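You operate a simulated robot arm through the tools that you are given. There is no shell and no other tool.

The job below is to be done with a simulated robot arm. You get a single attempt, and the scene is never put back.

## Task
Switch the parts wash off, move the blue banded sleeve to the white tray and drain the tub.
Fine: switch off first; rest the lid on the blue mat, then back on.
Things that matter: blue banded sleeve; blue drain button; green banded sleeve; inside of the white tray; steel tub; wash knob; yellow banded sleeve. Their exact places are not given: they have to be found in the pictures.

Only the result counts: the job must be done as asked and must still hold three seconds after the hand-in. Knocking over, shifting, dropping, spilling or breaking anything else fails it. A push-on lid holds only when it is set on centred and level and pressed home; a screw cap is set on level and turned clockwise until tight.

## Robot
A 7-joint arm with a two-finger parallel gripper on a trunk, on a base that drives. Base frame: it is fixed to the floor where the robot stands at the start and does not move with it; the origin is under the middle of the robot, x ahead of it, y to its left, z up. Lengths are in cm, angles in degrees, forces in N, time in s.
With the tool pointing down near the work surface it reaches from about 20 to 70 cm from the robot's upright axis, wherever it stands. Its first joint turns from -166.0 to 166.0 degrees. Places, roughly: blue banded sleeve [400, 50, 100]; blue drain button [380, 70, 90]; green banded sleeve [375, 75, 100]; inside of the white tray [390, 80, 90]; steel tub [390, 60, 90]; wash knob [390, 70, 100]; yellow banded sleeve [375, 50, 100]. Payload 1.57 kg.
The TCP is the grasp point between the finger pads, 3 cm short of the fingertips. In the tool frame z runs along the fingers and y along their closing line. The gripper opens to 8 cm. The fingers are 1.7 cm wide and 1.2 cm thick; the gripper's body (4 by 8.2 cm) begins 8 cm behind the TCP.
Orientation is that of the tool frame in the base frame, as [roll, pitch, yaw] about the fixed x, y, z axes, in that order (R = Rz(yaw) Ry(pitch) Rx(roll)). With the fingers straight down and closing along the base's y, the tool's x points along the base's -x, its y along +y and its z along -z.

## Interface
- The arm moves only by the tool servo_tool. Its argument "rows" is a list of rows, each a list of 7 numbers: the shift along the tool's x, y, z in cm, then the turn, a rotation vector about the tool's x, y, z in degrees, then the finger opening in cm, from 0 to 8. In form: [[dx, dy, dz, wx, wy, wz, gripper], ...]. A call has 1 to 20 rows; each row shifts and turns the commanded pose from where the row before left it, along the tool's axes as they then stand. Rows are played at 5 a second. More than 5 cm and 8.6 degrees between two rows, or a gripper value outside its range, and nothing of the call is played. A pose out of reach is approached as far as the arm can. The call stops where the force on the tool passes 40 N (or 10 N more than at its start, if that is more) or the arm is blocked; 0.2 s more then pass. Each finger travels about 7.2 cm/s and halts on what it meets, pressing with about 25 N; the grip force reading is that of the motor and also rises with nothing between the fingers. The clock runs only during rows and for 0.2 s after the last one: add rows that do not move to give the fingers time. It gives the time, the measured TCP pose, the force on the tool (base axes), the opening and the grip force at its end, in the units of the frame above (readings bear some noise), with the torque about the TCP (base axes, N m) and any sound that the robot's microphone picked up.
- Cameras (640 x 400 px; columns grow to the right, rows downward): "scene" is now at [-0.34, 11.29, 141.07]; the picture's right is [-0.24, -0.97, 0.00], its down [-0.46, 0.11, -0.88] and it looks along [0.86, -0.21, -0.47] (base axes); focal length 272 px, centre (320, 200). "wrist" rides on the gripper at [7.2, -0.7, -12.2] in the tool frame; the picture's right is [0.09, 1.00, 0.00], its down [-0.84, 0.08, -0.54] and it looks along [-0.54, 0.05, 0.84] (tool axes); focal length 238 px, centre (320, 200).
- get_image(camera): a new picture of that camera. The clock stands still meanwhile.
- lift_body(by): slides the trunk up (or, below 0, down) by that many cm; the arm and the scene camera ride with it, the base frame stays. It gives what a move gives, with no picture.
- base_move(legs): drives the robot by 1 to 6 legs, each [ahead, left, turn to the left] in cm, cm and degrees, along the robot's own axes; the way and the turn of a leg run together, so that a leg with both is an arc; at most 150 cm and 180 degrees a leg. The arm and the cameras ride along, it lands a little off, and it stops where it bumps. It gives what a move gives.
- head_to(pan, tilt): turns the head with the scene camera to pan (to the left, within 86 degrees either way) and tilt (down, from -29 to 69), counted from straight ahead of the robot. It gives what a move gives.
- probe_pixels(camera, pixels): there is no depth. For up to 12 entries [column, row, z] of the newest picture of that camera ("zoom" is the newest enlarged one), the place [x, y] in the base frame at which the ray of that pixel passes the height z, good to about 0.3 cm, but the place of the scene camera against the robot may be out by one fixed shift of up to 1.2 cm in any direction. The clock stands still meanwhile.
- close_up(camera, box): a new picture of the part [left, top, right, bottom] of that camera's present view, enlarged. The clock stands still meanwhile.
- close_job(): hands the job in; it is judged then, once.

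Unless the task says otherwise, let go and move clear before handing in.

The tools are called after "Request:" by a JSON object that holds its "method" and its "body". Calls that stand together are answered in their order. servo_tool: Moves the arm, as the interface text tells. Its arguments: {"type":"object","properties":{"rows":{"type":"array","items":{"type":"array","items":{"type":"number"}}}},"required":["rows"]} The other tools are called the same way: lift_body (by) slides the trunk up or down; base_move (legs) drives the base; head_to (pan, tilt) turns the head that bears the scene camera; get_image (camera) takes a picture; probe_pixels (camera, pixels) gives the place at which the rays of pixels pass given heights; close_up (camera, box) takes an enlarged picture of a part of a camera's view; close_job () hands the job in.

At the start:

```text
time_s: 0.0
eef_pos: [42.49, -9.78, 119.55]
tool_rot: [-180.0, 0.0, 180.0]
force: [-0.1, 0.5, -0.7]
moment: [-0.01, -0.02, -0.02]
gripper_width: 8.0
grasp_force: 0.0
trunk travel left (down, up): [-5.0, 6.5]
robot x, y, heading: [0.42, 0.22, 0.0]
head pan, tilt: [-13.7, 28.3]
```

scene: 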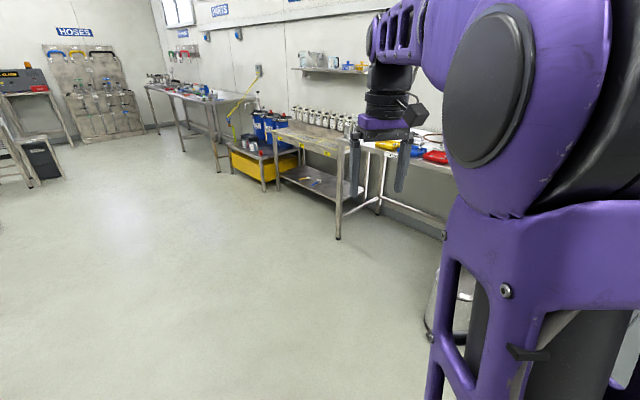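
wrist: 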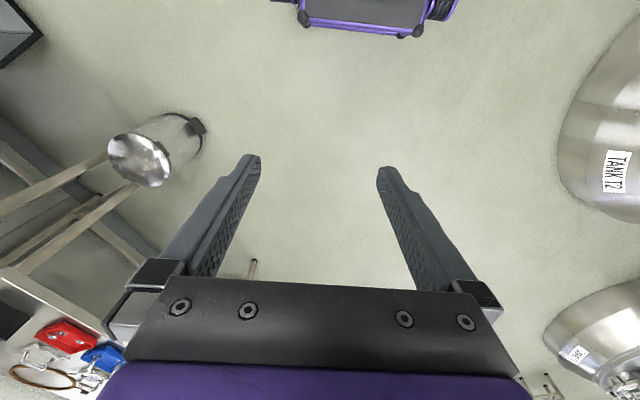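

The scene picture shows the room with benches; the target area at about x=390, y=65 is far ahead, around the table near pixel (200,95). I'll turn the head towards it and look closer.

Request:
{"method": "head_to", "body": {"pan": 8, "tilt": 12}}

Request:
{"method": "get_image", "body": {"camera": "scene"}}

```text
time_s: 0.8
eef_pos: [42.45, -9.64, 119.61]
tool_rot: [-179.9, -0.1, 179.9]
force: [0.0, 0.2, 0.2]
moment: [0.05, -0.02, -0.01]
gripper_width: 8.0
grasp_force: 0.1
trunk travel left (down, up): [-5.0, 6.5]
robot x, y, heading: [0.05, 0.15, 0.1]
head pan, tilt: [8.0, 12.0]
```

```text
taken
```

scene: 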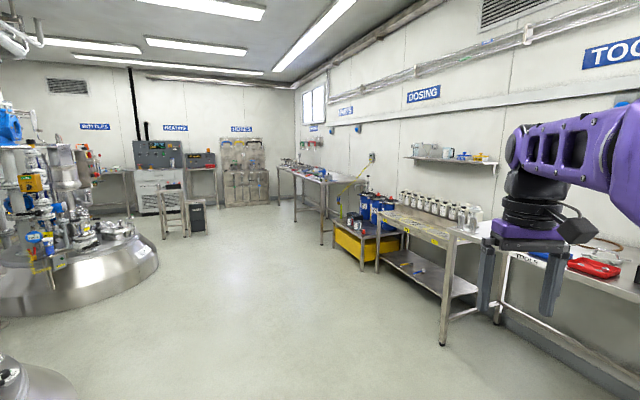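

The target bearing falls near pixel (315,175), which is the steel table along the right wall. I'll zoom in on it.

Request:
{"method": "close_up", "body": {"camera": "scene", "box": [260, 140, 400, 228]}}

Request:
{"method": "probe_pixels", "body": {"camera": "scene", "pixels": [[280, 170, 90], [326, 183, 90], [362, 180, 90], [322, 244, 0], [335, 248, 0], [443, 344, 0], [378, 270, 0], [295, 222, 0], [363, 270, 0], [167, 238, 0], [205, 231, 0], [155, 265, 0]]}}

```text
4.55 times, centred on (330, 184) of scene
```

zoom: 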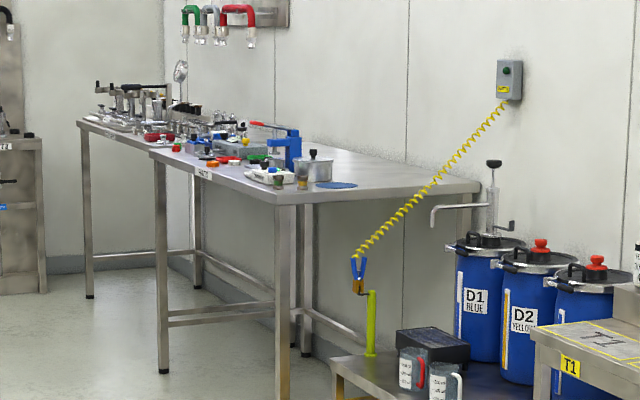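

```text
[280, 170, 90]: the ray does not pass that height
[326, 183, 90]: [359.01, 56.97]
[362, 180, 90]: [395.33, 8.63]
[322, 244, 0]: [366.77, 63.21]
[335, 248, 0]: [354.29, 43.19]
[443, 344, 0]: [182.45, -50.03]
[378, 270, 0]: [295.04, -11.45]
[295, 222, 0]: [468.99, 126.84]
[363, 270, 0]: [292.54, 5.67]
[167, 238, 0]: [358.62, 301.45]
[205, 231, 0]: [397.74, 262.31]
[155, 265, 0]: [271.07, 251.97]
```

The zoom shows a steel table with a lidded tub near (320,170), a blue mat at (337,185), a white tray at (275,178), and a blue lever press at (280,145). I'll probe table points to plan the drive.

Request:
{"method": "probe_pixels", "body": {"camera": "zoom", "pixels": [[285, 203, 90], [480, 188, 90], [150, 153, 90], [320, 180, 90], [337, 185, 90], [275, 180, 90], [163, 373, 0], [283, 400, 0], [90, 297, 0], [305, 355, 0], [340, 395, 30], [336, 365, 30]]}}

Request:
{"method": "close_up", "body": {"camera": "scene", "box": [285, 155, 345, 193]}}

```text
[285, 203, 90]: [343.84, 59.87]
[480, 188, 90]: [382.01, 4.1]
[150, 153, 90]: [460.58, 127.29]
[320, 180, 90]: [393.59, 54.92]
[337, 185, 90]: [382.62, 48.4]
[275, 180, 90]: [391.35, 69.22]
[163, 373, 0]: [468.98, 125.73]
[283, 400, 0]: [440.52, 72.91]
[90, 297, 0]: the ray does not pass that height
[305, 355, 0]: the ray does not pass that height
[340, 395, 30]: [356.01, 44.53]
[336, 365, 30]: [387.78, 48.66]
```

```text
10.53 times, centred on (315, 174) of scene
```

zoom: 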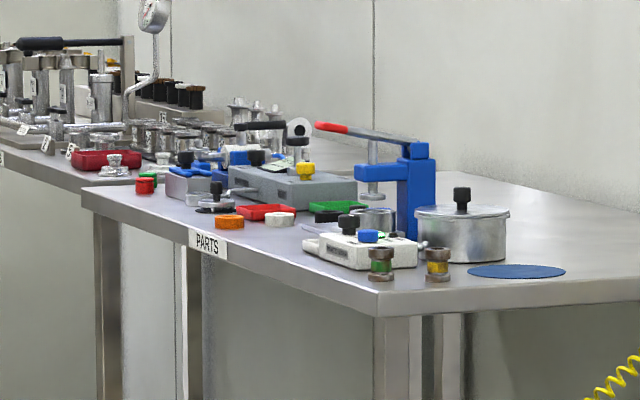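

I see the white wash box with black knob and blue button near zoom (365,240), green and yellow banded sleeves at (381,263) and (438,263), the lidded tub at (463,230), and the blue mat at (515,271). I'll drive closer over the open floor.

Request:
{"method": "base_move", "body": {"legs": [[130, 50, 0], [110, 60, 0]]}}

Request:
{"method": "head_to", "body": {"pan": -20, "tilt": 25}}

Request:
{"method": "get_image", "body": {"camera": "scene"}}

```text
time_s: 13.6
eef_pos: [276.53, 106.26, 119.61]
tool_rot: [179.9, 0.0, -178.5]
force: [-0.1, -0.1, 0.3]
moment: [0.04, 0.0, 0.04]
gripper_width: 8.0
grasp_force: 0.1
trunk travel left (down, up): [-5.0, 6.5]
robot x, y, heading: [233.38, 114.48, 1.6]
head pan, tilt: [8.0, 12.0]
```

```text
time_s: 14.5
eef_pos: [276.64, 106.11, 119.7]
tool_rot: [180.0, -0.1, -178.4]
force: [-0.4, 0.7, 0.8]
moment: [-0.01, -0.03, -0.01]
gripper_width: 7.98
grasp_force: 0.1
trunk travel left (down, up): [-5.0, 6.5]
robot x, y, heading: [234.16, 114.63, 1.3]
head pan, tilt: [-20.0, 25.0]
```

```text
taken
```

scene: 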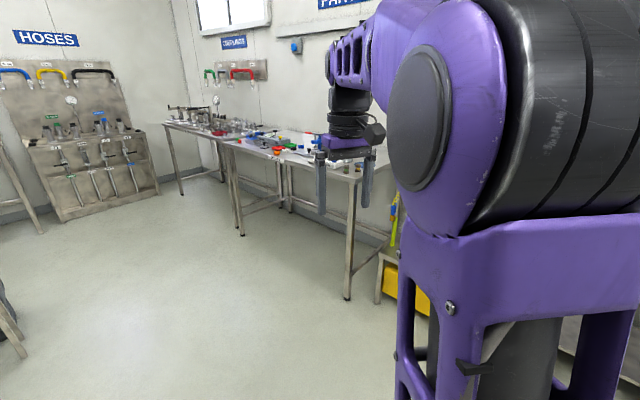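

The arm hides part of the table; I'll probe the table's feet and edge to get its placing.

Request:
{"method": "probe_pixels", "body": {"camera": "scene", "pixels": [[347, 299, 0], [242, 234, 0], [290, 211, 0], [225, 144, 90], [285, 163, 90], [358, 180, 90], [377, 304, 0], [182, 194, 0]]}}

Request:
{"method": "close_up", "body": {"camera": "scene", "box": [210, 100, 370, 200]}}

```text
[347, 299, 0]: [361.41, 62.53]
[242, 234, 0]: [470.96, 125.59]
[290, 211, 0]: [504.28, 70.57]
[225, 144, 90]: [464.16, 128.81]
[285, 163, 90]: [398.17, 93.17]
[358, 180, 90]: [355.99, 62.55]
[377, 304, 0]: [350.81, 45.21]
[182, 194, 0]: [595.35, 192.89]
```

```text
4.00 times, centred on (290, 150) of scene
```

zoom: 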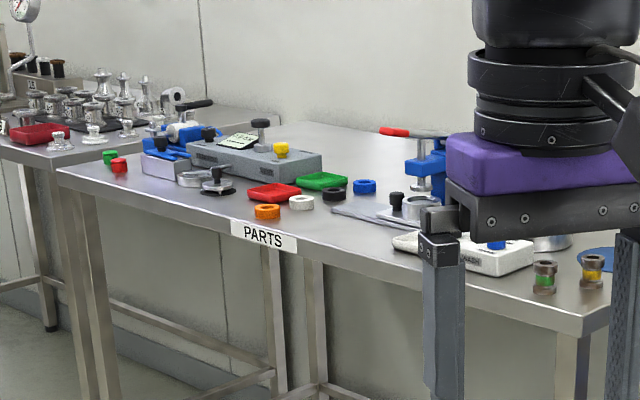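

The table's front edge runs from about (356,62) to (464,129), about 31° turned. I'll drive to a spot some 75 cm out from that edge, square to it, and look again.

Request:
{"method": "base_move", "body": {"legs": [[105, 27, 0], [0, 0, -60]]}}

Request:
{"method": "head_to", "body": {"pan": 0, "tilt": 35}}

Request:
{"method": "get_image", "body": {"camera": "scene"}}

Request:
{"method": "get_image", "body": {"camera": "wrist"}}

```text
time_s: 22.7
eef_pos: [352.52, 104.08, 119.62]
tool_rot: [-180.0, 0.0, 122.7]
force: [0.5, -0.7, -0.1]
moment: [0.0, -0.01, 0.02]
gripper_width: 7.97
grasp_force: 0.1
trunk travel left (down, up): [-5.0, 6.5]
robot x, y, heading: [337.81, 144.76, -57.4]
head pan, tilt: [-20.0, 25.0]
```

```text
time_s: 23.6
eef_pos: [352.45, 104.12, 119.64]
tool_rot: [180.0, 0.0, 122.7]
force: [1.1, -0.2, -0.3]
moment: [-0.02, -0.02, 0.0]
gripper_width: 8.01
grasp_force: 0.1
trunk travel left (down, up): [-5.0, 6.5]
robot x, y, heading: [337.6, 144.7, -57.4]
head pan, tilt: [0.0, 35.0]
```

```text
taken
```

scene: 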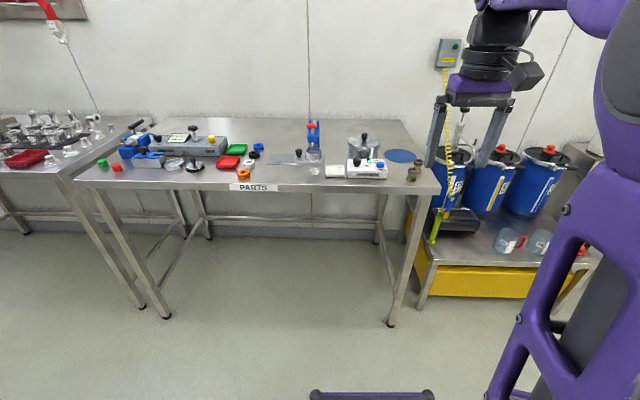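

```text
taken
```

wrist: 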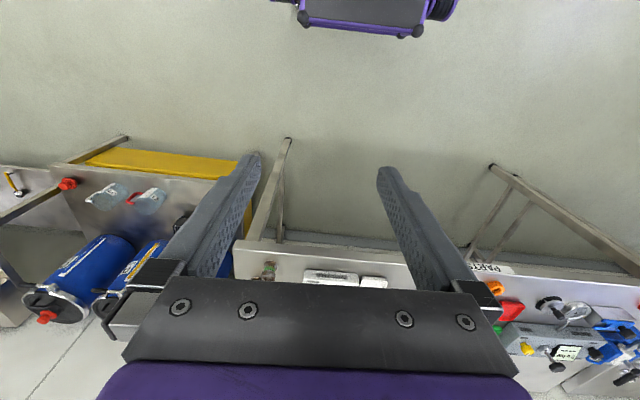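

Now the whole table is visible: tub near (363,145), wash box at (366,168), mat at (400,155), sleeves at (412,172) and (420,163), white tray at (335,171). I'll zoom in.

Request:
{"method": "close_up", "body": {"camera": "scene", "box": [310, 120, 438, 200]}}

Request:
{"method": "probe_pixels", "body": {"camera": "zoom", "pixels": [[320, 200, 90]]}}

```text
5.00 times, centred on (374, 160) of scene
```

zoom: 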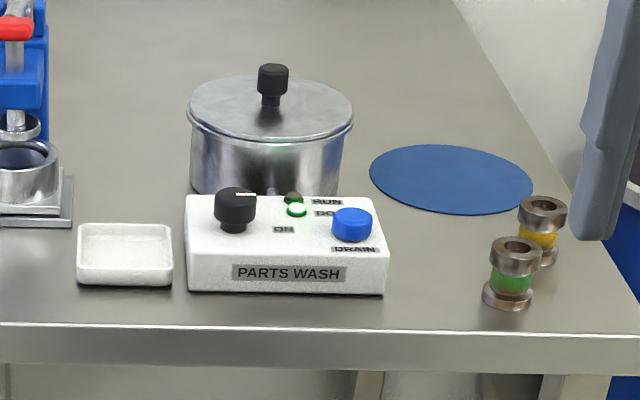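

```text
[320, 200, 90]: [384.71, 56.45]
```

The picture clearly shows the wash box with knob (235,205), drain button (352,222), lidded tub (270,130), mat (450,180), tray (125,255) and the two sleeves. Before driving nearer, I'll look down at my own base to know its front extent.

Request:
{"method": "head_to", "body": {"pan": 0, "tilt": 69}}

Request:
{"method": "get_image", "body": {"camera": "scene"}}

Request:
{"method": "probe_pixels", "body": {"camera": "scene", "pixels": [[320, 200, 0]]}}

```text
time_s: 24.6
eef_pos: [352.6, 104.21, 119.66]
tool_rot: [-180.0, 0.0, 122.7]
force: [0.6, 0.0, 0.3]
moment: [-0.02, 0.0, 0.01]
gripper_width: 8.0
grasp_force: 0.0
trunk travel left (down, up): [-5.0, 6.5]
robot x, y, heading: [337.76, 145.14, -57.1]
head pan, tilt: [0.0, 68.8]
```

```text
taken
```

scene: 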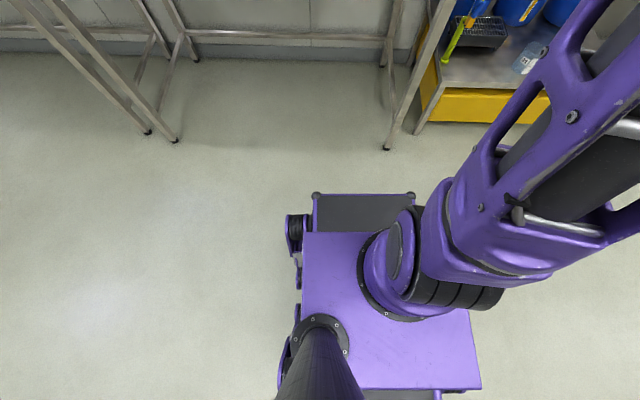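

```text
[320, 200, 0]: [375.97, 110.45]
```

I see my base: bumper corners near (316,194) and (412,194), purple box front at row 233. I'll triangulate its height using both cameras, and the table edge against it.

Request:
{"method": "probe_pixels", "body": {"camera": "scene", "pixels": [[316, 194, 10], [316, 194, 30], [412, 194, 10], [412, 194, 30], [303, 233, 20], [303, 233, 40], [303, 233, 60], [387, 148, 0], [176, 140, 0], [480, 388, 40]]}}

Request:
{"method": "probe_pixels", "body": {"camera": "wrist", "pixels": [[305, 20, 10], [305, 20, 30], [417, 32, 10], [417, 32, 30], [300, 0, 30]]}}

Request:
{"method": "close_up", "body": {"camera": "wrist", "box": [260, 0, 470, 60]}}

```text
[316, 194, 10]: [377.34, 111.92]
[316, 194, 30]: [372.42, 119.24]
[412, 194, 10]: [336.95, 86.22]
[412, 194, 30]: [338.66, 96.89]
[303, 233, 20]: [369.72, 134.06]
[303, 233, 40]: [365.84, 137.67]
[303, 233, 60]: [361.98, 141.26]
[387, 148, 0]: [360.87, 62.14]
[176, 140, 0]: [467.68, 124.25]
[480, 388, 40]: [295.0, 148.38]
```

```text
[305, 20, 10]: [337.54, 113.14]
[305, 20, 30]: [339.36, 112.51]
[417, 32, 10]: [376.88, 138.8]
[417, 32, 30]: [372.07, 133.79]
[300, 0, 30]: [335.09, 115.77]
```

```text
3.05 times, centred on (365, 30) of wrist
```

zoom: 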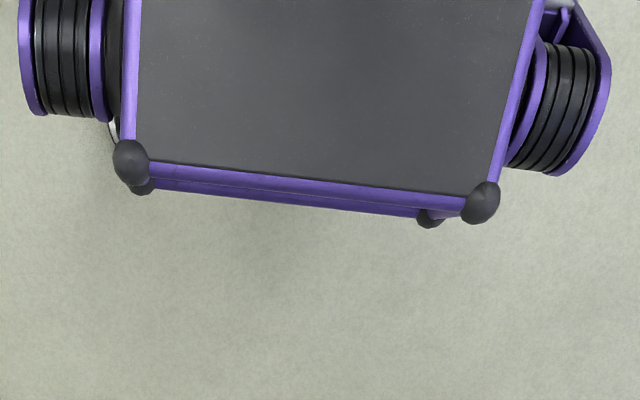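

The bumper triangulates to about z=54, 30 cm ahead of the axis, so it fits beneath the table top. I'll look back at the work area and probe the objects and the table corner.

Request:
{"method": "head_to", "body": {"pan": -10, "tilt": 38}}

Request:
{"method": "close_up", "body": {"camera": "scene", "box": [340, 100, 500, 200]}}

```text
time_s: 25.5
eef_pos: [352.58, 104.11, 119.81]
tool_rot: [-180.0, 0.0, 122.7]
force: [0.0, 0.0, -0.4]
moment: [0.01, 0.01, 0.01]
gripper_width: 8.01
grasp_force: 0.2
trunk travel left (down, up): [-5.0, 6.5]
robot x, y, heading: [337.75, 144.97, -57.4]
head pan, tilt: [-10.0, 38.0]
```

```text
4.00 times, centred on (420, 150) of scene
```

zoom: 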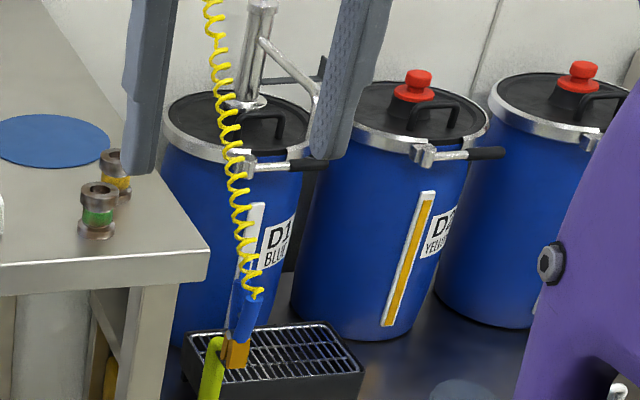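

The drums lie beyond the right end of the table. I'll take the close-up of the work area itself and probe it.

Request:
{"method": "close_up", "body": {"camera": "scene", "box": [245, 100, 405, 200]}}

Request:
{"method": "probe_pixels", "body": {"camera": "zoom", "pixels": [[320, 200, 90]]}}

```text
4.00 times, centred on (325, 150) of scene
```

zoom: 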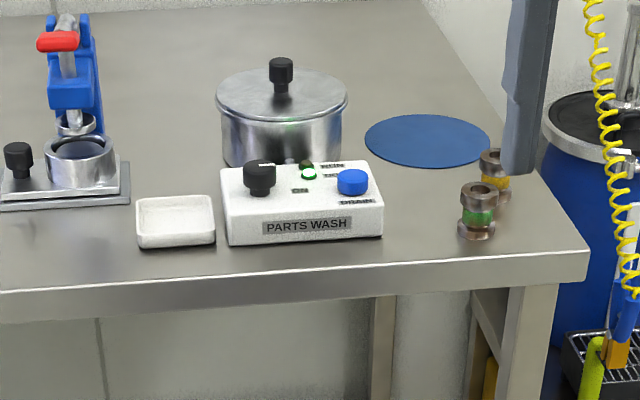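

```text
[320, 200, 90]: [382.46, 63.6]
```

Now I'll probe the main items at an assumed table height of 90.

Request:
{"method": "probe_pixels", "body": {"camera": "zoom", "pixels": [[587, 250, 90], [20, 290, 90], [176, 238, 90], [176, 200, 92], [428, 140, 90], [477, 235, 90], [497, 200, 90], [283, 165, 90], [280, 63, 102], [258, 172, 96], [352, 178, 94], [303, 243, 90]]}}

```text
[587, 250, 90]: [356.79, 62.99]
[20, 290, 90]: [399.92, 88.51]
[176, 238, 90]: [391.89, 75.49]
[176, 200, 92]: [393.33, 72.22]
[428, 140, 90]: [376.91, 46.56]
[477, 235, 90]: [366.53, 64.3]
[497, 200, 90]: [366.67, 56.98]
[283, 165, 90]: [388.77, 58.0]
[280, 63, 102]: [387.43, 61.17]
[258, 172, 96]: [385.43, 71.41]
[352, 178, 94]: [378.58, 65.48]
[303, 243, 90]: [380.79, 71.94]
```

The table corner is at about (357,63), edge at 30.6°. I'll creep in to roughly 30 cm from the edge in two legs, then check the position.

Request:
{"method": "base_move", "body": {"legs": [[40, 3, 0]]}}

Request:
{"method": "get_image", "body": {"camera": "scene"}}

Request:
{"method": "get_image", "body": {"camera": "wrist"}}

```text
time_s: 28.0
eef_pos: [376.55, 72.47, 119.61]
tool_rot: [180.0, -0.1, 122.7]
force: [0.1, -0.2, 0.1]
moment: [0.01, 0.01, 0.03]
gripper_width: 7.99
grasp_force: 0.1
trunk travel left (down, up): [-5.0, 6.5]
robot x, y, heading: [361.74, 113.26, -57.3]
head pan, tilt: [-10.0, 38.0]
```

```text
taken
```

scene: 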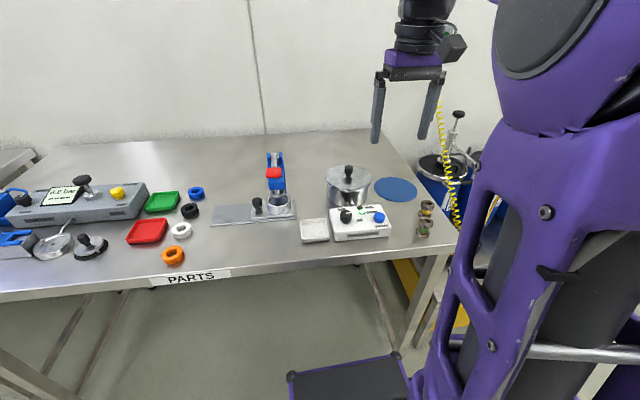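

```text
taken
```

wrist: 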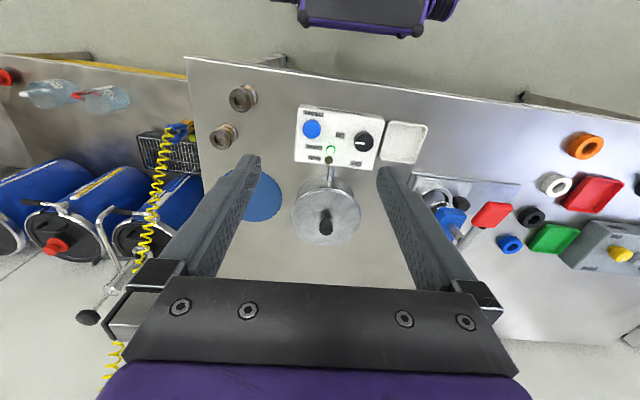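

The wrist picture now shows the whole set from above: button (312,129), knob (363,140), tray (403,142), tub lid (325,210). I'll zoom on the box labels.

Request:
{"method": "close_up", "body": {"camera": "wrist", "box": [280, 90, 440, 190]}}

Request:
{"method": "probe_pixels", "body": {"camera": "wrist", "pixels": [[187, 57, 90], [187, 57, 88], [404, 141, 90], [262, 197, 90]]}}

Request:
{"method": "probe_pixels", "body": {"camera": "scene", "pixels": [[457, 245, 90], [457, 245, 88], [314, 230, 90], [396, 190, 90]]}}

```text
4.00 times, centred on (360, 140) of wrist
```

zoom: 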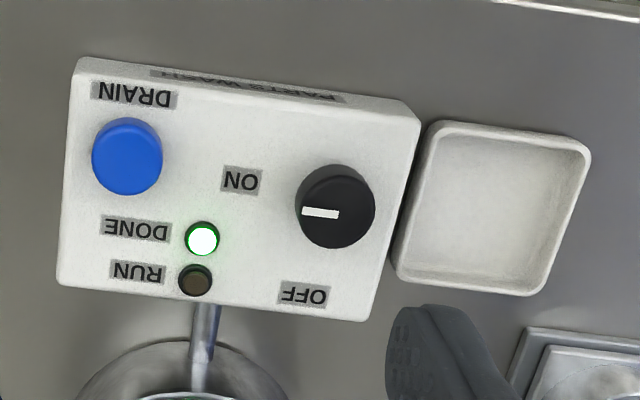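

```text
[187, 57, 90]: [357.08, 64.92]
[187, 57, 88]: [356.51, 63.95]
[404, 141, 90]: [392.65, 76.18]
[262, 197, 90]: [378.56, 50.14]
```

```text
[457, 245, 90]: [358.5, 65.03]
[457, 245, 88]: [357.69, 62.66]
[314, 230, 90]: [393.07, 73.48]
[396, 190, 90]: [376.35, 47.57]
```

The box reads DONE lit, knob marker at ON, and OFF lies a quarter turn counter-clockwise (from above), on the side toward the tub. I'll drive the last 10 cm in for better reach.

Request:
{"method": "base_move", "body": {"legs": [[10, 0, 0]]}}

Request:
{"method": "get_image", "body": {"camera": "wrist"}}

Request:
{"method": "head_to", "body": {"pan": -15, "tilt": 45}}

Request:
{"method": "get_image", "body": {"camera": "scene"}}

```text
time_s: 29.1
eef_pos: [379.87, 67.06, 119.36]
tool_rot: [179.9, -0.2, 122.3]
force: [0.1, -0.1, 0.3]
moment: [-0.01, 0.03, 0.04]
gripper_width: 8.0
grasp_force: 0.2
trunk travel left (down, up): [-5.0, 6.5]
robot x, y, heading: [365.26, 107.66, -57.8]
head pan, tilt: [-10.0, 38.0]
stopped in leg 1: the robot was blocked; the commanded pose is now the measured one
```

```text
taken
```

wrist: 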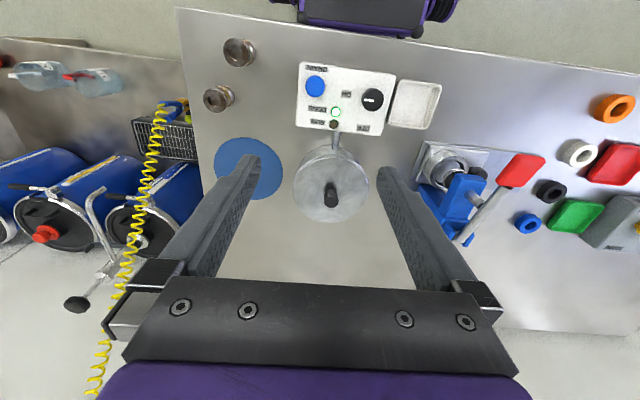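

```text
time_s: 29.8
eef_pos: [379.96, 67.09, 119.4]
tool_rot: [-179.9, -0.1, 122.1]
force: [0.6, 0.1, 0.0]
moment: [0.01, 0.05, -0.03]
gripper_width: 7.98
grasp_force: 0.0
trunk travel left (down, up): [-5.0, 6.5]
robot x, y, heading: [365.28, 108.38, -57.7]
head pan, tilt: [-15.0, 45.0]
```

```text
taken
```

scene: 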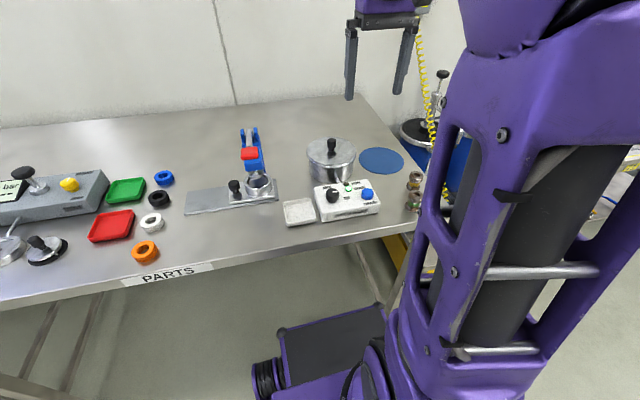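

The drive stopped about 6 cm on (bumper against the table side), with everything on the table still in place at (331,155), (347,200), (414,185). I'll back off slightly and then look again from the wrist.

Request:
{"method": "base_move", "body": {"legs": [[-1.5, 0, -1]]}}

Request:
{"method": "get_image", "body": {"camera": "wrist"}}

Request:
{"method": "close_up", "body": {"camera": "wrist", "box": [190, 0, 510, 200]}}

```text
time_s: 30.6
eef_pos: [378.32, 68.07, 119.36]
tool_rot: [179.9, -0.3, 121.3]
force: [-0.1, -0.3, -0.2]
moment: [0.02, 0.02, 0.02]
gripper_width: 7.98
grasp_force: 0.1
trunk travel left (down, up): [-5.0, 6.5]
robot x, y, heading: [364.78, 109.36, -58.8]
head pan, tilt: [-15.0, 45.0]
```

```text
taken
```

wrist: 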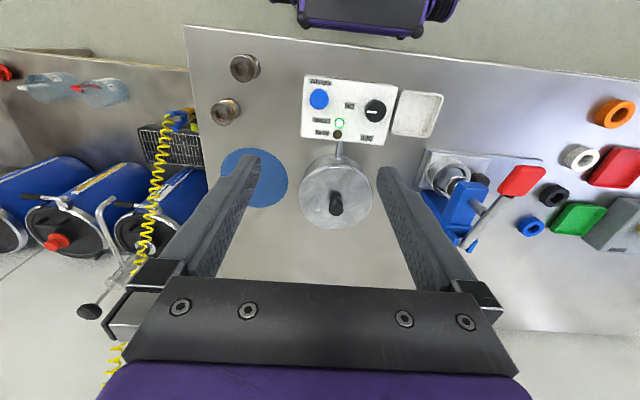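

```text
2.00 times, centred on (350, 100) of wrist
```

zoom: 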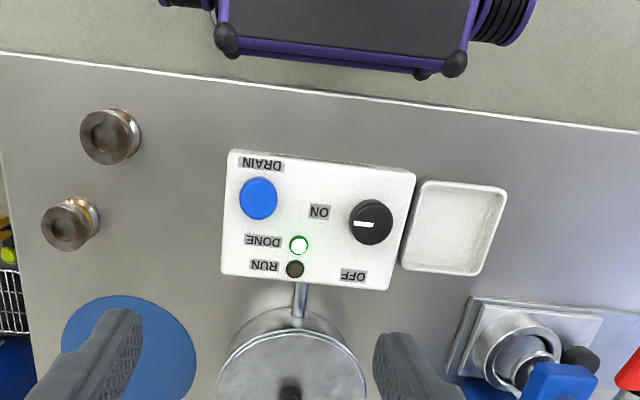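

I'll probe the knob, button, tray and lid from this wrist zoom at likely heights.

Request:
{"method": "probe_pixels", "body": {"camera": "zoom", "pixels": [[371, 222, 94], [371, 222, 97], [258, 198, 94], [258, 198, 97], [453, 227, 90], [110, 145, 90], [70, 230, 90], [240, 150, 93], [415, 175, 93], [222, 272, 93], [388, 290, 93], [505, 190, 91]]}}

Request:
{"method": "probe_pixels", "body": {"camera": "wrist", "pixels": [[336, 193, 98], [300, 195, 98], [372, 195, 98], [336, 158, 98], [336, 230, 98], [336, 202, 102], [223, 178, 90], [288, 180, 90], [256, 208, 90]]}}

```text
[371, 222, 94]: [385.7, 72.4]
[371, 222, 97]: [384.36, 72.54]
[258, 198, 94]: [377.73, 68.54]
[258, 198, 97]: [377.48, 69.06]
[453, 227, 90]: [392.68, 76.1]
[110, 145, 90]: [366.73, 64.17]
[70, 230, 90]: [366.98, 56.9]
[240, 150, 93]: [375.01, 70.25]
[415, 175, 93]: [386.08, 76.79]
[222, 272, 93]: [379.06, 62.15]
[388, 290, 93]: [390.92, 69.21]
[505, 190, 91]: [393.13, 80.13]
```

```text
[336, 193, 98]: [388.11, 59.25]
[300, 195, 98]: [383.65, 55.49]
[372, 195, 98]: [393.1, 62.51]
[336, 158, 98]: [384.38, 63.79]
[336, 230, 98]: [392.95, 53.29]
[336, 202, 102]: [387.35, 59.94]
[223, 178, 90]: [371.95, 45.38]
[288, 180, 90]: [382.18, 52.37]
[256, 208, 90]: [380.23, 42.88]
```

The knob lies near (385,72.5), button near (377.6,68.8). I'll bring the tool above the knob at z≈108 for a closer look.

Request:
{"method": "servo_tool", "body": {"rows": [[0.07, 2.0, 2.8, 0, 0, 0, 8], [0.07, 2.0, 2.8, 0, 0, 0, 8], [0.07, 2.0, 2.8, 0, 0, 0, 8], [0.07, 2.0, 2.8, 0, 0, 0, 8], [0, 0, 0, 0, 0, 0, 8], [0, 0, 0, 0, 0, 0, 8]]}}

Request:
{"method": "get_image", "body": {"camera": "wrist"}}

```text
time_s: 32.0
eef_pos: [385.05, 72.36, 108.19]
tool_rot: [-179.9, -0.2, 121.3]
force: [-0.2, -0.2, 0.6]
moment: [0.0, 0.01, 0.02]
gripper_width: 8.01
grasp_force: 0.1
trunk travel left (down, up): [-5.0, 6.5]
robot x, y, heading: [364.63, 109.52, -58.7]
head pan, tilt: [-15.0, 45.0]
```

```text
taken
```

wrist: 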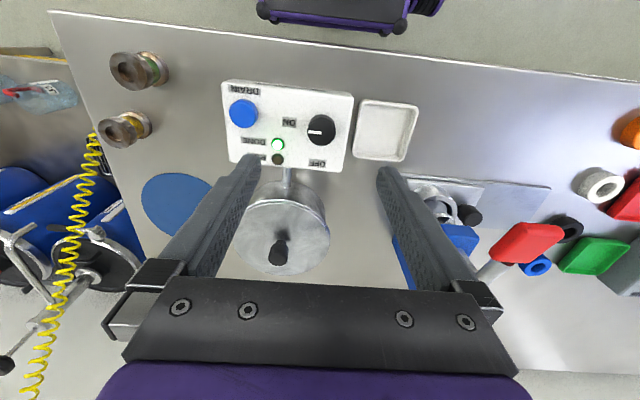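

The knob sits right beneath the tool at (321,129). I'll probe tray, knob and corner pixels at several heights to pin down the table height by parallax.

Request:
{"method": "probe_pixels", "body": {"camera": "wrist", "pixels": [[387, 131, 90], [387, 131, 88], [418, 108, 91], [418, 108, 89], [226, 80, 93], [353, 96, 93], [345, 170, 93], [321, 129, 95], [321, 129, 97], [48, 12, 90], [48, 12, 88], [243, 113, 95]]}}

Request:
{"method": "close_up", "body": {"camera": "wrist", "box": [210, 70, 430, 207]}}

```text
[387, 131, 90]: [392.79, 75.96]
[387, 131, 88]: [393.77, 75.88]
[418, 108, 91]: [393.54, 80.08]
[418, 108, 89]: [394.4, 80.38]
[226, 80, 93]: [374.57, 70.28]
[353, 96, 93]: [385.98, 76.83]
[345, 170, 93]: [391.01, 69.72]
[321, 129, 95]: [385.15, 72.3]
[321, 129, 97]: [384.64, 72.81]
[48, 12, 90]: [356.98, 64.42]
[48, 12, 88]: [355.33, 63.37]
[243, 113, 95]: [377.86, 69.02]
```

```text
2.91 times, centred on (320, 138) of wrist
```

zoom: 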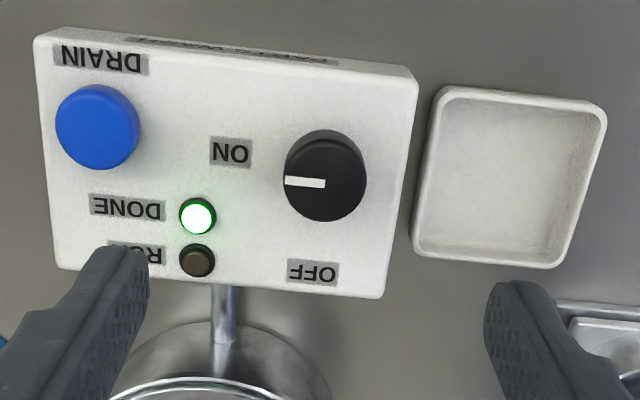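

The parallax agrees: table about z=89–90, box top about 93, knob top about 96. I'll turn the tool 45° (so the knob turn runs symmetrically) and lower around the knob.

Request:
{"method": "servo_tool", "body": {"rows": [[0, 0, 0, 0, 0, 7.5, 5], [0, 0, 0, 0, 0, 7.5, 5], [0, 0, 0, 0, 0, 7.5, 5], [0, 0, 0, 0, 0, 7.5, 5], [0, 0, 0, 0, 0, 7.5, 5], [0, 0, 0, 0, 0, 7.5, 5], [0, 0, 2.5, 0, 0, 0, 5], [0, 0, 2.5, 0, 0, 0, 5], [0, 0, 2.5, 0, 0, 0, 5], [0, 0, 2.0, 0, 0, 0, 5], [0, 0, 0, 0, 0, 0, 5], [0, 0, 0, 0, 0, 0, 5]]}}

Request:
{"method": "get_image", "body": {"camera": "wrist"}}

Request:
{"method": "get_image", "body": {"camera": "scene"}}

```text
time_s: 34.6
eef_pos: [385.02, 72.38, 98.85]
tool_rot: [-180.0, -0.2, 76.2]
force: [-0.8, 0.7, 0.0]
moment: [0.01, -0.01, -0.01]
gripper_width: 5.01
grasp_force: 0.0
trunk travel left (down, up): [-5.0, 6.5]
robot x, y, heading: [364.36, 109.52, -58.9]
head pan, tilt: [-15.0, 45.0]
```

```text
taken
```

wrist: 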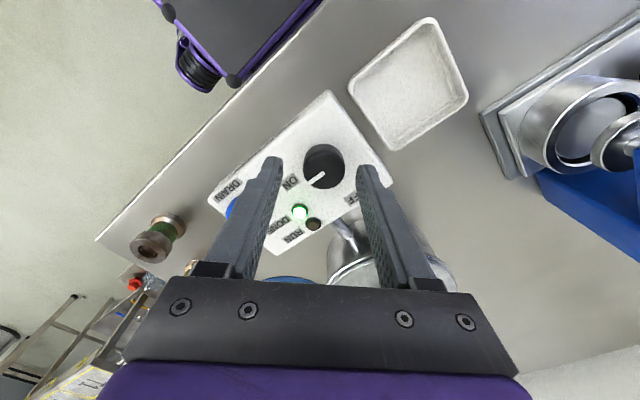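

```text
taken
```

scene: 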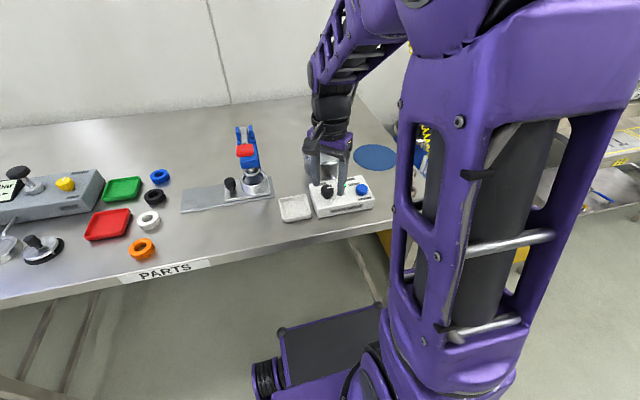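

The knob (322,165) is centred between the fingertips at (270,160) and (365,165). I'll go down about 2.2 cm and close on it.

Request:
{"method": "servo_tool", "body": {"rows": [[0, 0, 0.7, 0, 0, 0, 5], [0, 0, 0.7, 0, 0, 0, 5], [0, 0, 0.5, 0, 0, 0, 5], [0, 0, 0.3, 0, 0, 0, 5], [0, 0, 0, 0, 0, 0, 5]]}}

Request:
{"method": "close_up", "body": {"camera": "scene", "box": [280, 140, 400, 225]}}

Request:
{"method": "get_image", "body": {"camera": "wrist"}}

```text
time_s: 35.8
eef_pos: [385.08, 72.57, 96.58]
tool_rot: [-179.9, -0.2, 76.1]
force: [0.1, 0.2, -0.2]
moment: [0.02, 0.02, -0.04]
gripper_width: 5.01
grasp_force: 0.0
trunk travel left (down, up): [-5.0, 6.5]
robot x, y, heading: [364.53, 109.56, -58.9]
head pan, tilt: [-15.0, 45.0]
```

```text
4.71 times, centred on (340, 182) of scene
```

zoom: 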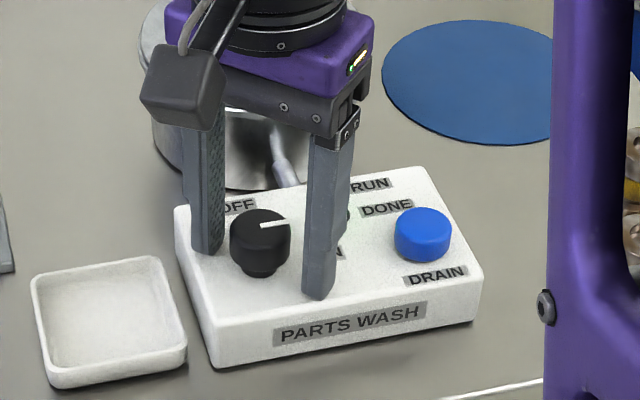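

```text
taken
```

wrist: 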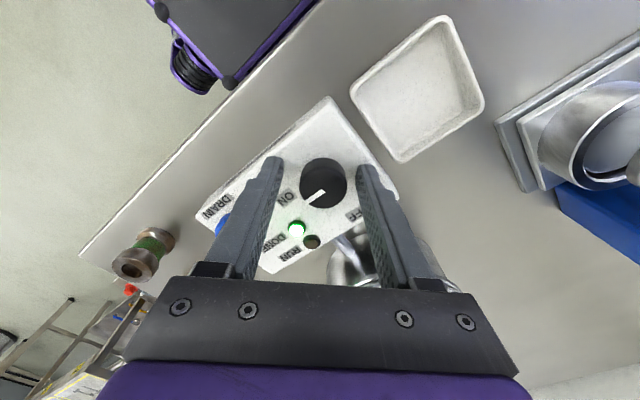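

The fingers straddle the knob with tips just above the box. I'll close on it and turn counter-clockwise a quarter turn.

Request:
{"method": "servo_tool", "body": {"rows": [[0, 0, 0, 0, 0, 0, 2], [0, 0, 0, 0, 0, 0, 2], [0, 0, 0, 0, 0, 0, 2]]}}

Request:
{"method": "servo_tool", "body": {"rows": [[0, 0, 0, 0, 0, -7.5, 2], [0, 0, 0, 0, 0, -7.5, 2], [0, 0, 0, 0, 0, -7.5, 2], [0, 0, 0, 0, 0, -7.5, 2], [0, 0, 0, 0, 0, -7.5, 2], [0, 0, 0, 0, 0, -7.5, 2], [0, 0, 0, 0, 0, -7.5, 2], [0, 0, 0, 0, 0, -7.5, 2], [0, 0, 0, 0, 0, -7.5, 2], [0, 0, 0, 0, 0, -7.5, 2], [0, 0, 0, 0, 0, -7.5, 2], [0, 0, 0, 0, 0, -7.5, 2], [0, 0, 0, 0, 0, 0, 2]]}}

Request:
{"method": "get_image", "body": {"camera": "wrist"}}

Request:
{"method": "close_up", "body": {"camera": "scene", "box": [280, 140, 400, 225]}}

```text
time_s: 36.6
eef_pos: [385.35, 72.5, 96.54]
tool_rot: [-179.9, -0.2, 76.2]
force: [15.0, -3.2, -2.4]
moment: [-0.16, -0.62, 0.03]
gripper_width: 2.87
grasp_force: 38.7
trunk travel left (down, up): [-5.0, 6.5]
robot x, y, heading: [364.66, 109.34, -58.9]
head pan, tilt: [-15.0, 45.0]
```

```text
time_s: 39.4
eef_pos: [385.06, 72.42, 96.57]
tool_rot: [180.0, -0.1, 166.2]
force: [14.3, -13.6, -0.3]
moment: [-0.18, 0.45, -0.3]
gripper_width: 2.9
grasp_force: 39.2
trunk travel left (down, up): [-5.0, 6.5]
robot x, y, heading: [364.63, 109.46, -58.8]
head pan, tilt: [-15.0, 45.0]
```

```text
taken
```

wrist: 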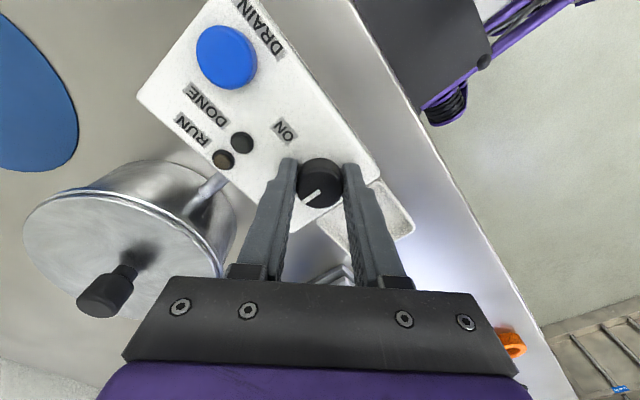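

```text
4.71 times, centred on (340, 182) of scene
```

zoom: 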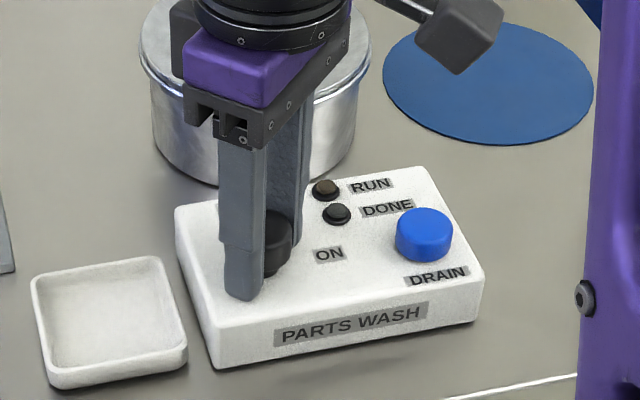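

Both lights are now dark and the marker points toward OFF. I'll release, lift and check that it stays off.

Request:
{"method": "servo_tool", "body": {"rows": [[0, 0, 0, 0, 0, 0, 5], [0, 0, 0, 0, 0, 0, 5], [0, 0, -2.5, 0, 0, 0, 5], [0, 0, -2.5, 0, 0, 0, 5], [0, 0, -2.5, 0, 0, 0, 5], [0, 0, -2.5, 0, 0, 0, 5], [0, 0, -2.5, 0, 0, 7.5, 6], [0, 0, -2.5, 0, 0, 7.5, 6], [0, 0, 0, 0, 0, 7.5, 6], [0, 0, 0, 0, 0, 7.5, 6], [0, 0, 0, 0, 0, 7.5, 6], [0, 0, 0, 0, 0, 7.5, 6], [0, 0, 0, 0, 0, 0, 6]]}}

Request:
{"method": "get_image", "body": {"camera": "wrist"}}

Request:
{"method": "close_up", "body": {"camera": "wrist", "box": [210, 60, 430, 197]}}

```text
time_s: 42.2
eef_pos: [385.0, 72.42, 111.58]
tool_rot: [-180.0, -0.2, 121.1]
force: [0.0, -0.3, 0.9]
moment: [0.0, 0.0, 0.02]
gripper_width: 5.99
grasp_force: 0.0
trunk travel left (down, up): [-5.0, 6.5]
robot x, y, heading: [364.8, 109.26, -58.9]
head pan, tilt: [-15.0, 45.0]
```

```text
taken
```

wrist: 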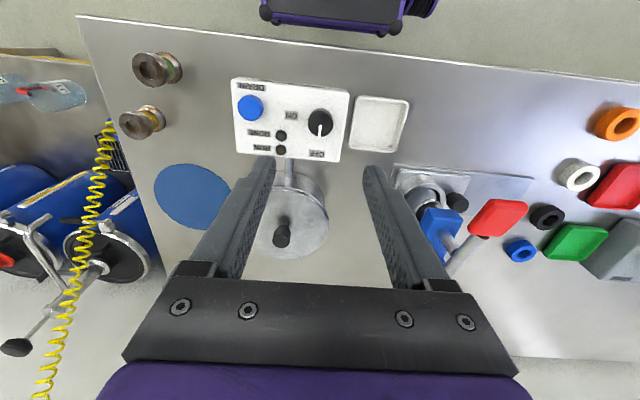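

```text
2.91 times, centred on (320, 128) of wrist
```

zoom: 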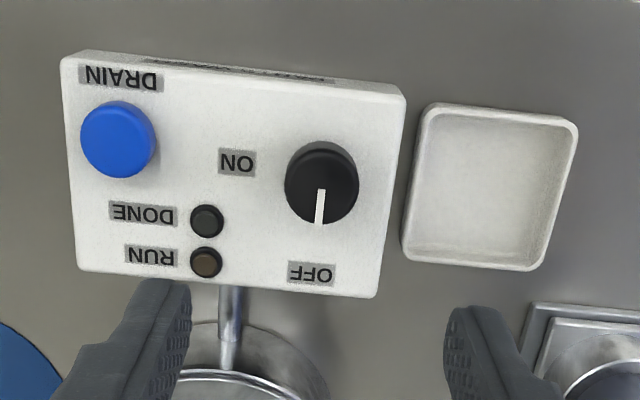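

The wash is off: marker at OFF (320,205 in zoom) and lights dark. Next I move over the tub lid's knob to look at it.

Request:
{"method": "servo_tool", "body": {"rows": [[-3.7, -1.1, 0, 0, 0, 0, 6], [-3.7, -1.1, 0, 0, 0, 0, 6], [-3.7, -1.1, 0, 0, 0, 0, 6], [-3.7, -1.0, 0, 0, 0, 0, 6], [0, 0, 0, 0, 0, 0, 6], [0, 0, 0, 0, 0, 0, 6]]}}

Request:
{"method": "get_image", "body": {"camera": "wrist"}}

Request:
{"method": "close_up", "body": {"camera": "scene", "box": [270, 90, 430, 220]}}

```text
time_s: 43.6
eef_pos: [389.1, 57.67, 111.56]
tool_rot: [180.0, -0.2, 121.2]
force: [-0.5, -0.9, 0.1]
moment: [0.0, 0.02, -0.01]
gripper_width: 6.01
grasp_force: 0.1
trunk travel left (down, up): [-5.0, 6.5]
robot x, y, heading: [364.36, 109.22, -58.7]
head pan, tilt: [-15.0, 45.0]
```

```text
taken
```

wrist: 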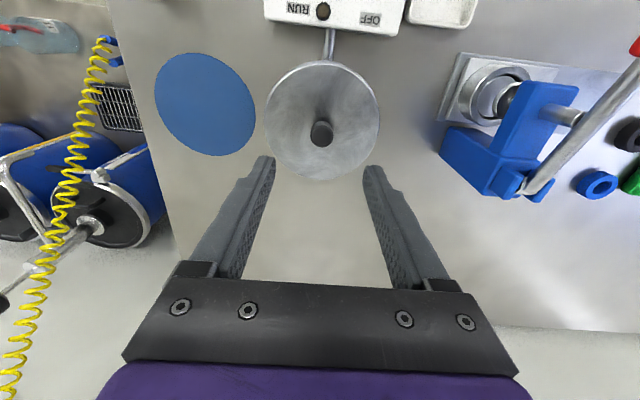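

```text
3.08 times, centred on (350, 155) of scene
```

zoom: 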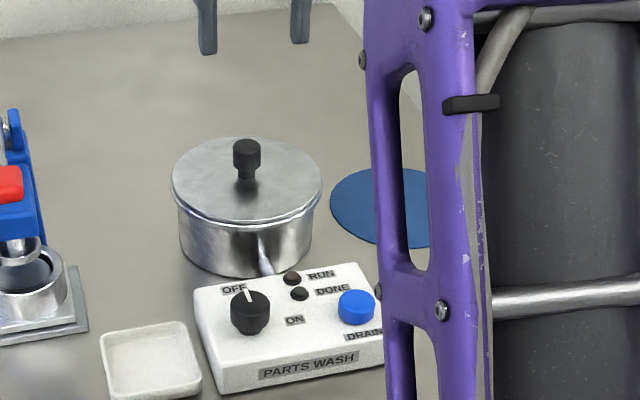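

The lid disc spans (265–380, 60–180) with its knob top at (321,133). I'll probe the rim and knob at candidate heights.

Request:
{"method": "probe_pixels", "body": {"camera": "wrist", "pixels": [[265, 120, 97], [380, 120, 97], [322, 60, 97], [322, 180, 97], [321, 133, 99], [321, 133, 101], [322, 110, 97], [205, 104, 89.5], [155, 88, 89.5], [256, 120, 89.5], [205, 53, 89.5], [207, 156, 89.5]]}}

Request:
{"method": "close_up", "body": {"camera": "wrist", "box": [240, 40, 400, 190]}}

```text
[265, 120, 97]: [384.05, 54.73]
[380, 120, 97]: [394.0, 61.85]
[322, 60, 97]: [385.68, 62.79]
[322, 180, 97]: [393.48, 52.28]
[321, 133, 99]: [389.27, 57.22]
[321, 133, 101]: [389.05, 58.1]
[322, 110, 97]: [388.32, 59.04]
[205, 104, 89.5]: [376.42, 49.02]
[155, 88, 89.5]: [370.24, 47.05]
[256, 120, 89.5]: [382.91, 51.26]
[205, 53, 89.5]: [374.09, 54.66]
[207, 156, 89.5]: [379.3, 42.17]
```

```text
2.67 times, centred on (320, 115) of wrist
```

zoom: 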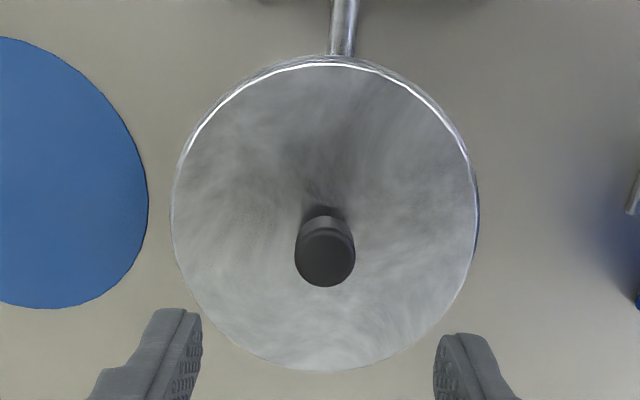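

The lid centre is about (389.3,57.6), knob head top near z=100, about 2.3 cm wide, and the mat centre about (376.6,48.7). I'll lower onto the knob in steps.

Request:
{"method": "servo_tool", "body": {"rows": [[0, 0.1, 3, 0, 0, 0, 5], [0, 0, 3, 0, 0, 0, 5], [0, 0, 3, 0, 0, 0, 5], [0, 0, 1, 0, 0, 0, 5], [0, 0, 0, 0, 0, 0, 5], [0, 0, 0, 0, 0, 0, 5]]}}

Request:
{"method": "get_image", "body": {"camera": "wrist"}}

Request:
{"method": "close_up", "body": {"camera": "scene", "box": [290, 100, 410, 190]}}

```text
time_s: 45.0
eef_pos: [389.0, 57.71, 101.42]
tool_rot: [180.0, -0.3, 121.3]
force: [0.4, -0.6, 0.1]
moment: [-0.03, -0.02, -0.02]
gripper_width: 5.0
grasp_force: 0.0
trunk travel left (down, up): [-5.0, 6.5]
robot x, y, heading: [364.51, 109.15, -58.8]
head pan, tilt: [-15.0, 45.0]
```

```text
taken
```

wrist: 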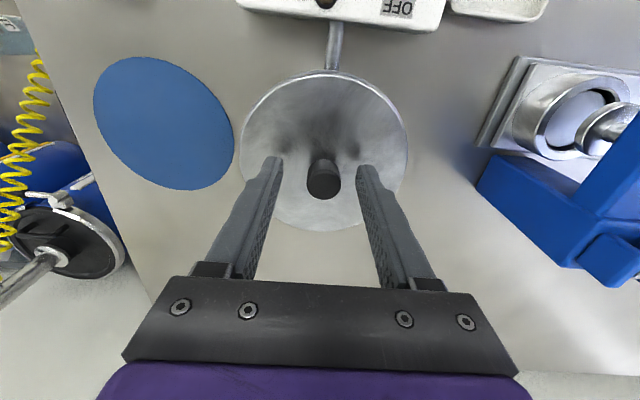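

```text
4.44 times, centred on (350, 145) of scene
```

zoom: 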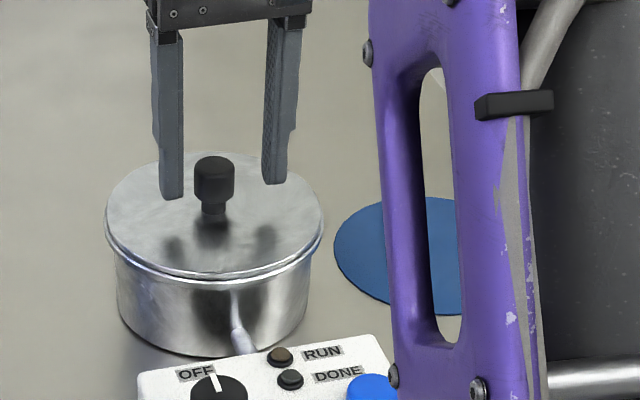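

The knob (323,183) is centred between the fingers; their tips are still above the lid. I'll go down 1.3 cm, then close.

Request:
{"method": "servo_tool", "body": {"rows": [[0, 0.1, 0.5, 0, 0, 0, 5], [0, 0, 0.5, 0, 0, 0, 5], [0, 0, 0.3, 0, 0, 0, 5], [0, 0, 0, 0, 0, 0, 5]]}}

Request:
{"method": "close_up", "body": {"camera": "scene", "box": [290, 100, 410, 190]}}

```text
time_s: 46.0
eef_pos: [389.12, 57.8, 100.22]
tool_rot: [180.0, -0.1, 121.2]
force: [-1.4, 1.2, -0.7]
moment: [-0.02, -0.02, 0.02]
gripper_width: 5.01
grasp_force: 0.2
trunk travel left (down, up): [-5.0, 6.5]
robot x, y, heading: [364.44, 109.39, -59.2]
head pan, tilt: [-15.0, 45.0]
```

```text
4.44 times, centred on (350, 145) of scene
```

zoom: 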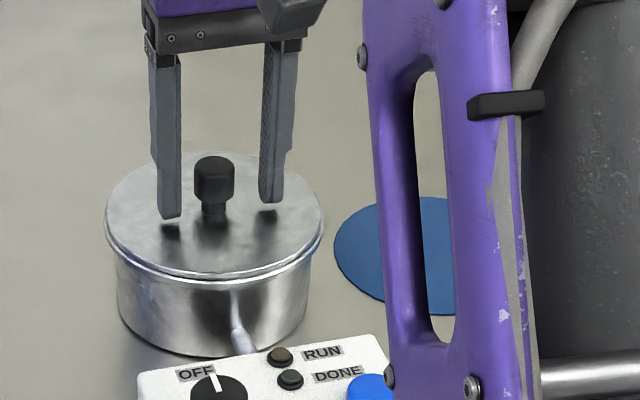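

The tips are just above the lid on both sides of the knob. I'll close and then lift slowly.

Request:
{"method": "servo_tool", "body": {"rows": [[0, 0, 0, 0, 0, 0, 1], [0, 0, 0, 0, 0, 0, 1], [0, 0, 0, 0, 0, 0, 1]]}}

Request:
{"method": "servo_tool", "body": {"rows": [[0, 0, -0.5, 0, 0, 0, 1], [0, 0, -0.5, 0, 0, 0, 1], [0, 0, -1, 0, 0, 0, 1], [0, 0, -1, 0, 0, 0, 1], [0, 0, 0, 0, 0, 0, 1]]}}

Request:
{"method": "close_up", "body": {"camera": "scene", "box": [290, 100, 410, 190]}}

Request:
{"method": "get_image", "body": {"camera": "wrist"}}

```text
time_s: 46.8
eef_pos: [389.19, 57.71, 100.22]
tool_rot: [179.9, -0.3, 121.2]
force: [0.1, 0.6, -0.7]
moment: [-0.03, 0.02, 0.0]
gripper_width: 2.34
grasp_force: 24.7
trunk travel left (down, up): [-5.0, 6.5]
robot x, y, heading: [364.71, 109.27, -59.0]
head pan, tilt: [-15.0, 45.0]
heard: snap
```

```text
time_s: 48.0
eef_pos: [389.07, 57.71, 103.23]
tool_rot: [180.0, -0.4, 121.3]
force: [0.7, -0.5, -1.7]
moment: [0.04, 0.02, -0.02]
gripper_width: 2.31
grasp_force: 25.1
trunk travel left (down, up): [-5.0, 6.5]
robot x, y, heading: [364.73, 109.48, -58.7]
head pan, tilt: [-15.0, 45.0]
```

```text
4.44 times, centred on (350, 145) of scene
```

zoom: 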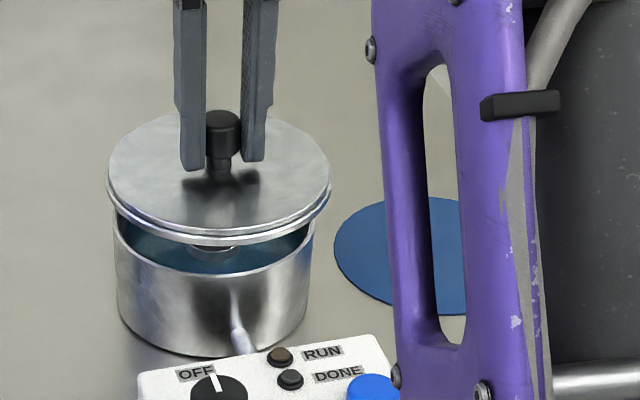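

```text
taken
```

wrist: 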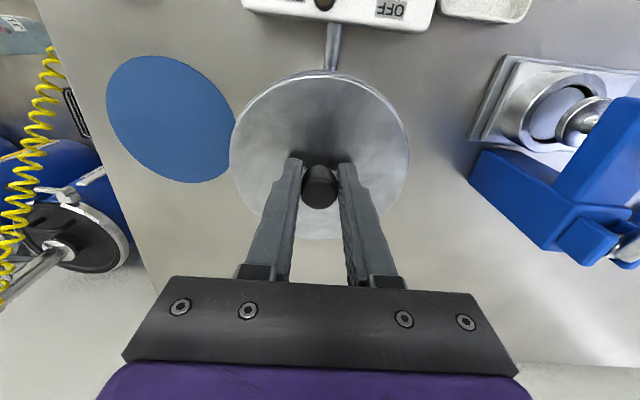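

The lid is off and level, and something ring-like is visible at (213,252) beneath it. I'll lift further and look.

Request:
{"method": "servo_tool", "body": {"rows": [[0, 0, -2, 0, 0, 0, 1], [0, 0, -2, 0, 0, 0, 1], [0, 0, -2, 0, 0, 0, 1], [0, 0, -2, 0, 0, 0, 1], [0, 0, 0, 0, 0, 0, 1]]}}

Request:
{"method": "close_up", "body": {"camera": "scene", "box": [290, 90, 410, 190]}}

```text
time_s: 49.2
eef_pos: [389.24, 57.67, 111.19]
tool_rot: [180.0, -0.2, 121.1]
force: [-0.5, -0.3, -1.9]
moment: [0.03, 0.0, 0.02]
gripper_width: 2.31
grasp_force: 25.0
trunk travel left (down, up): [-5.0, 6.5]
robot x, y, heading: [364.32, 109.32, -59.2]
head pan, tilt: [-15.0, 45.0]
```

```text
4.00 times, centred on (350, 140) of scene
```

zoom: 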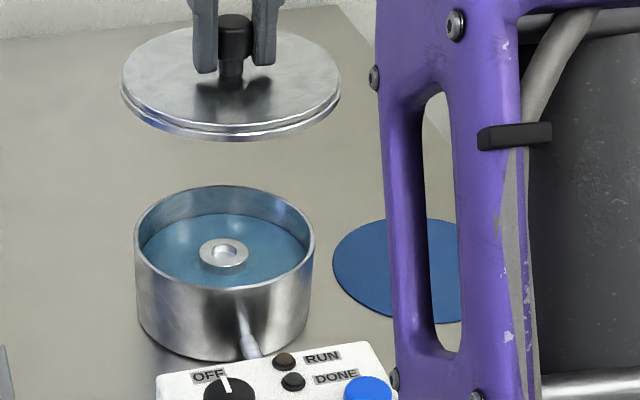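

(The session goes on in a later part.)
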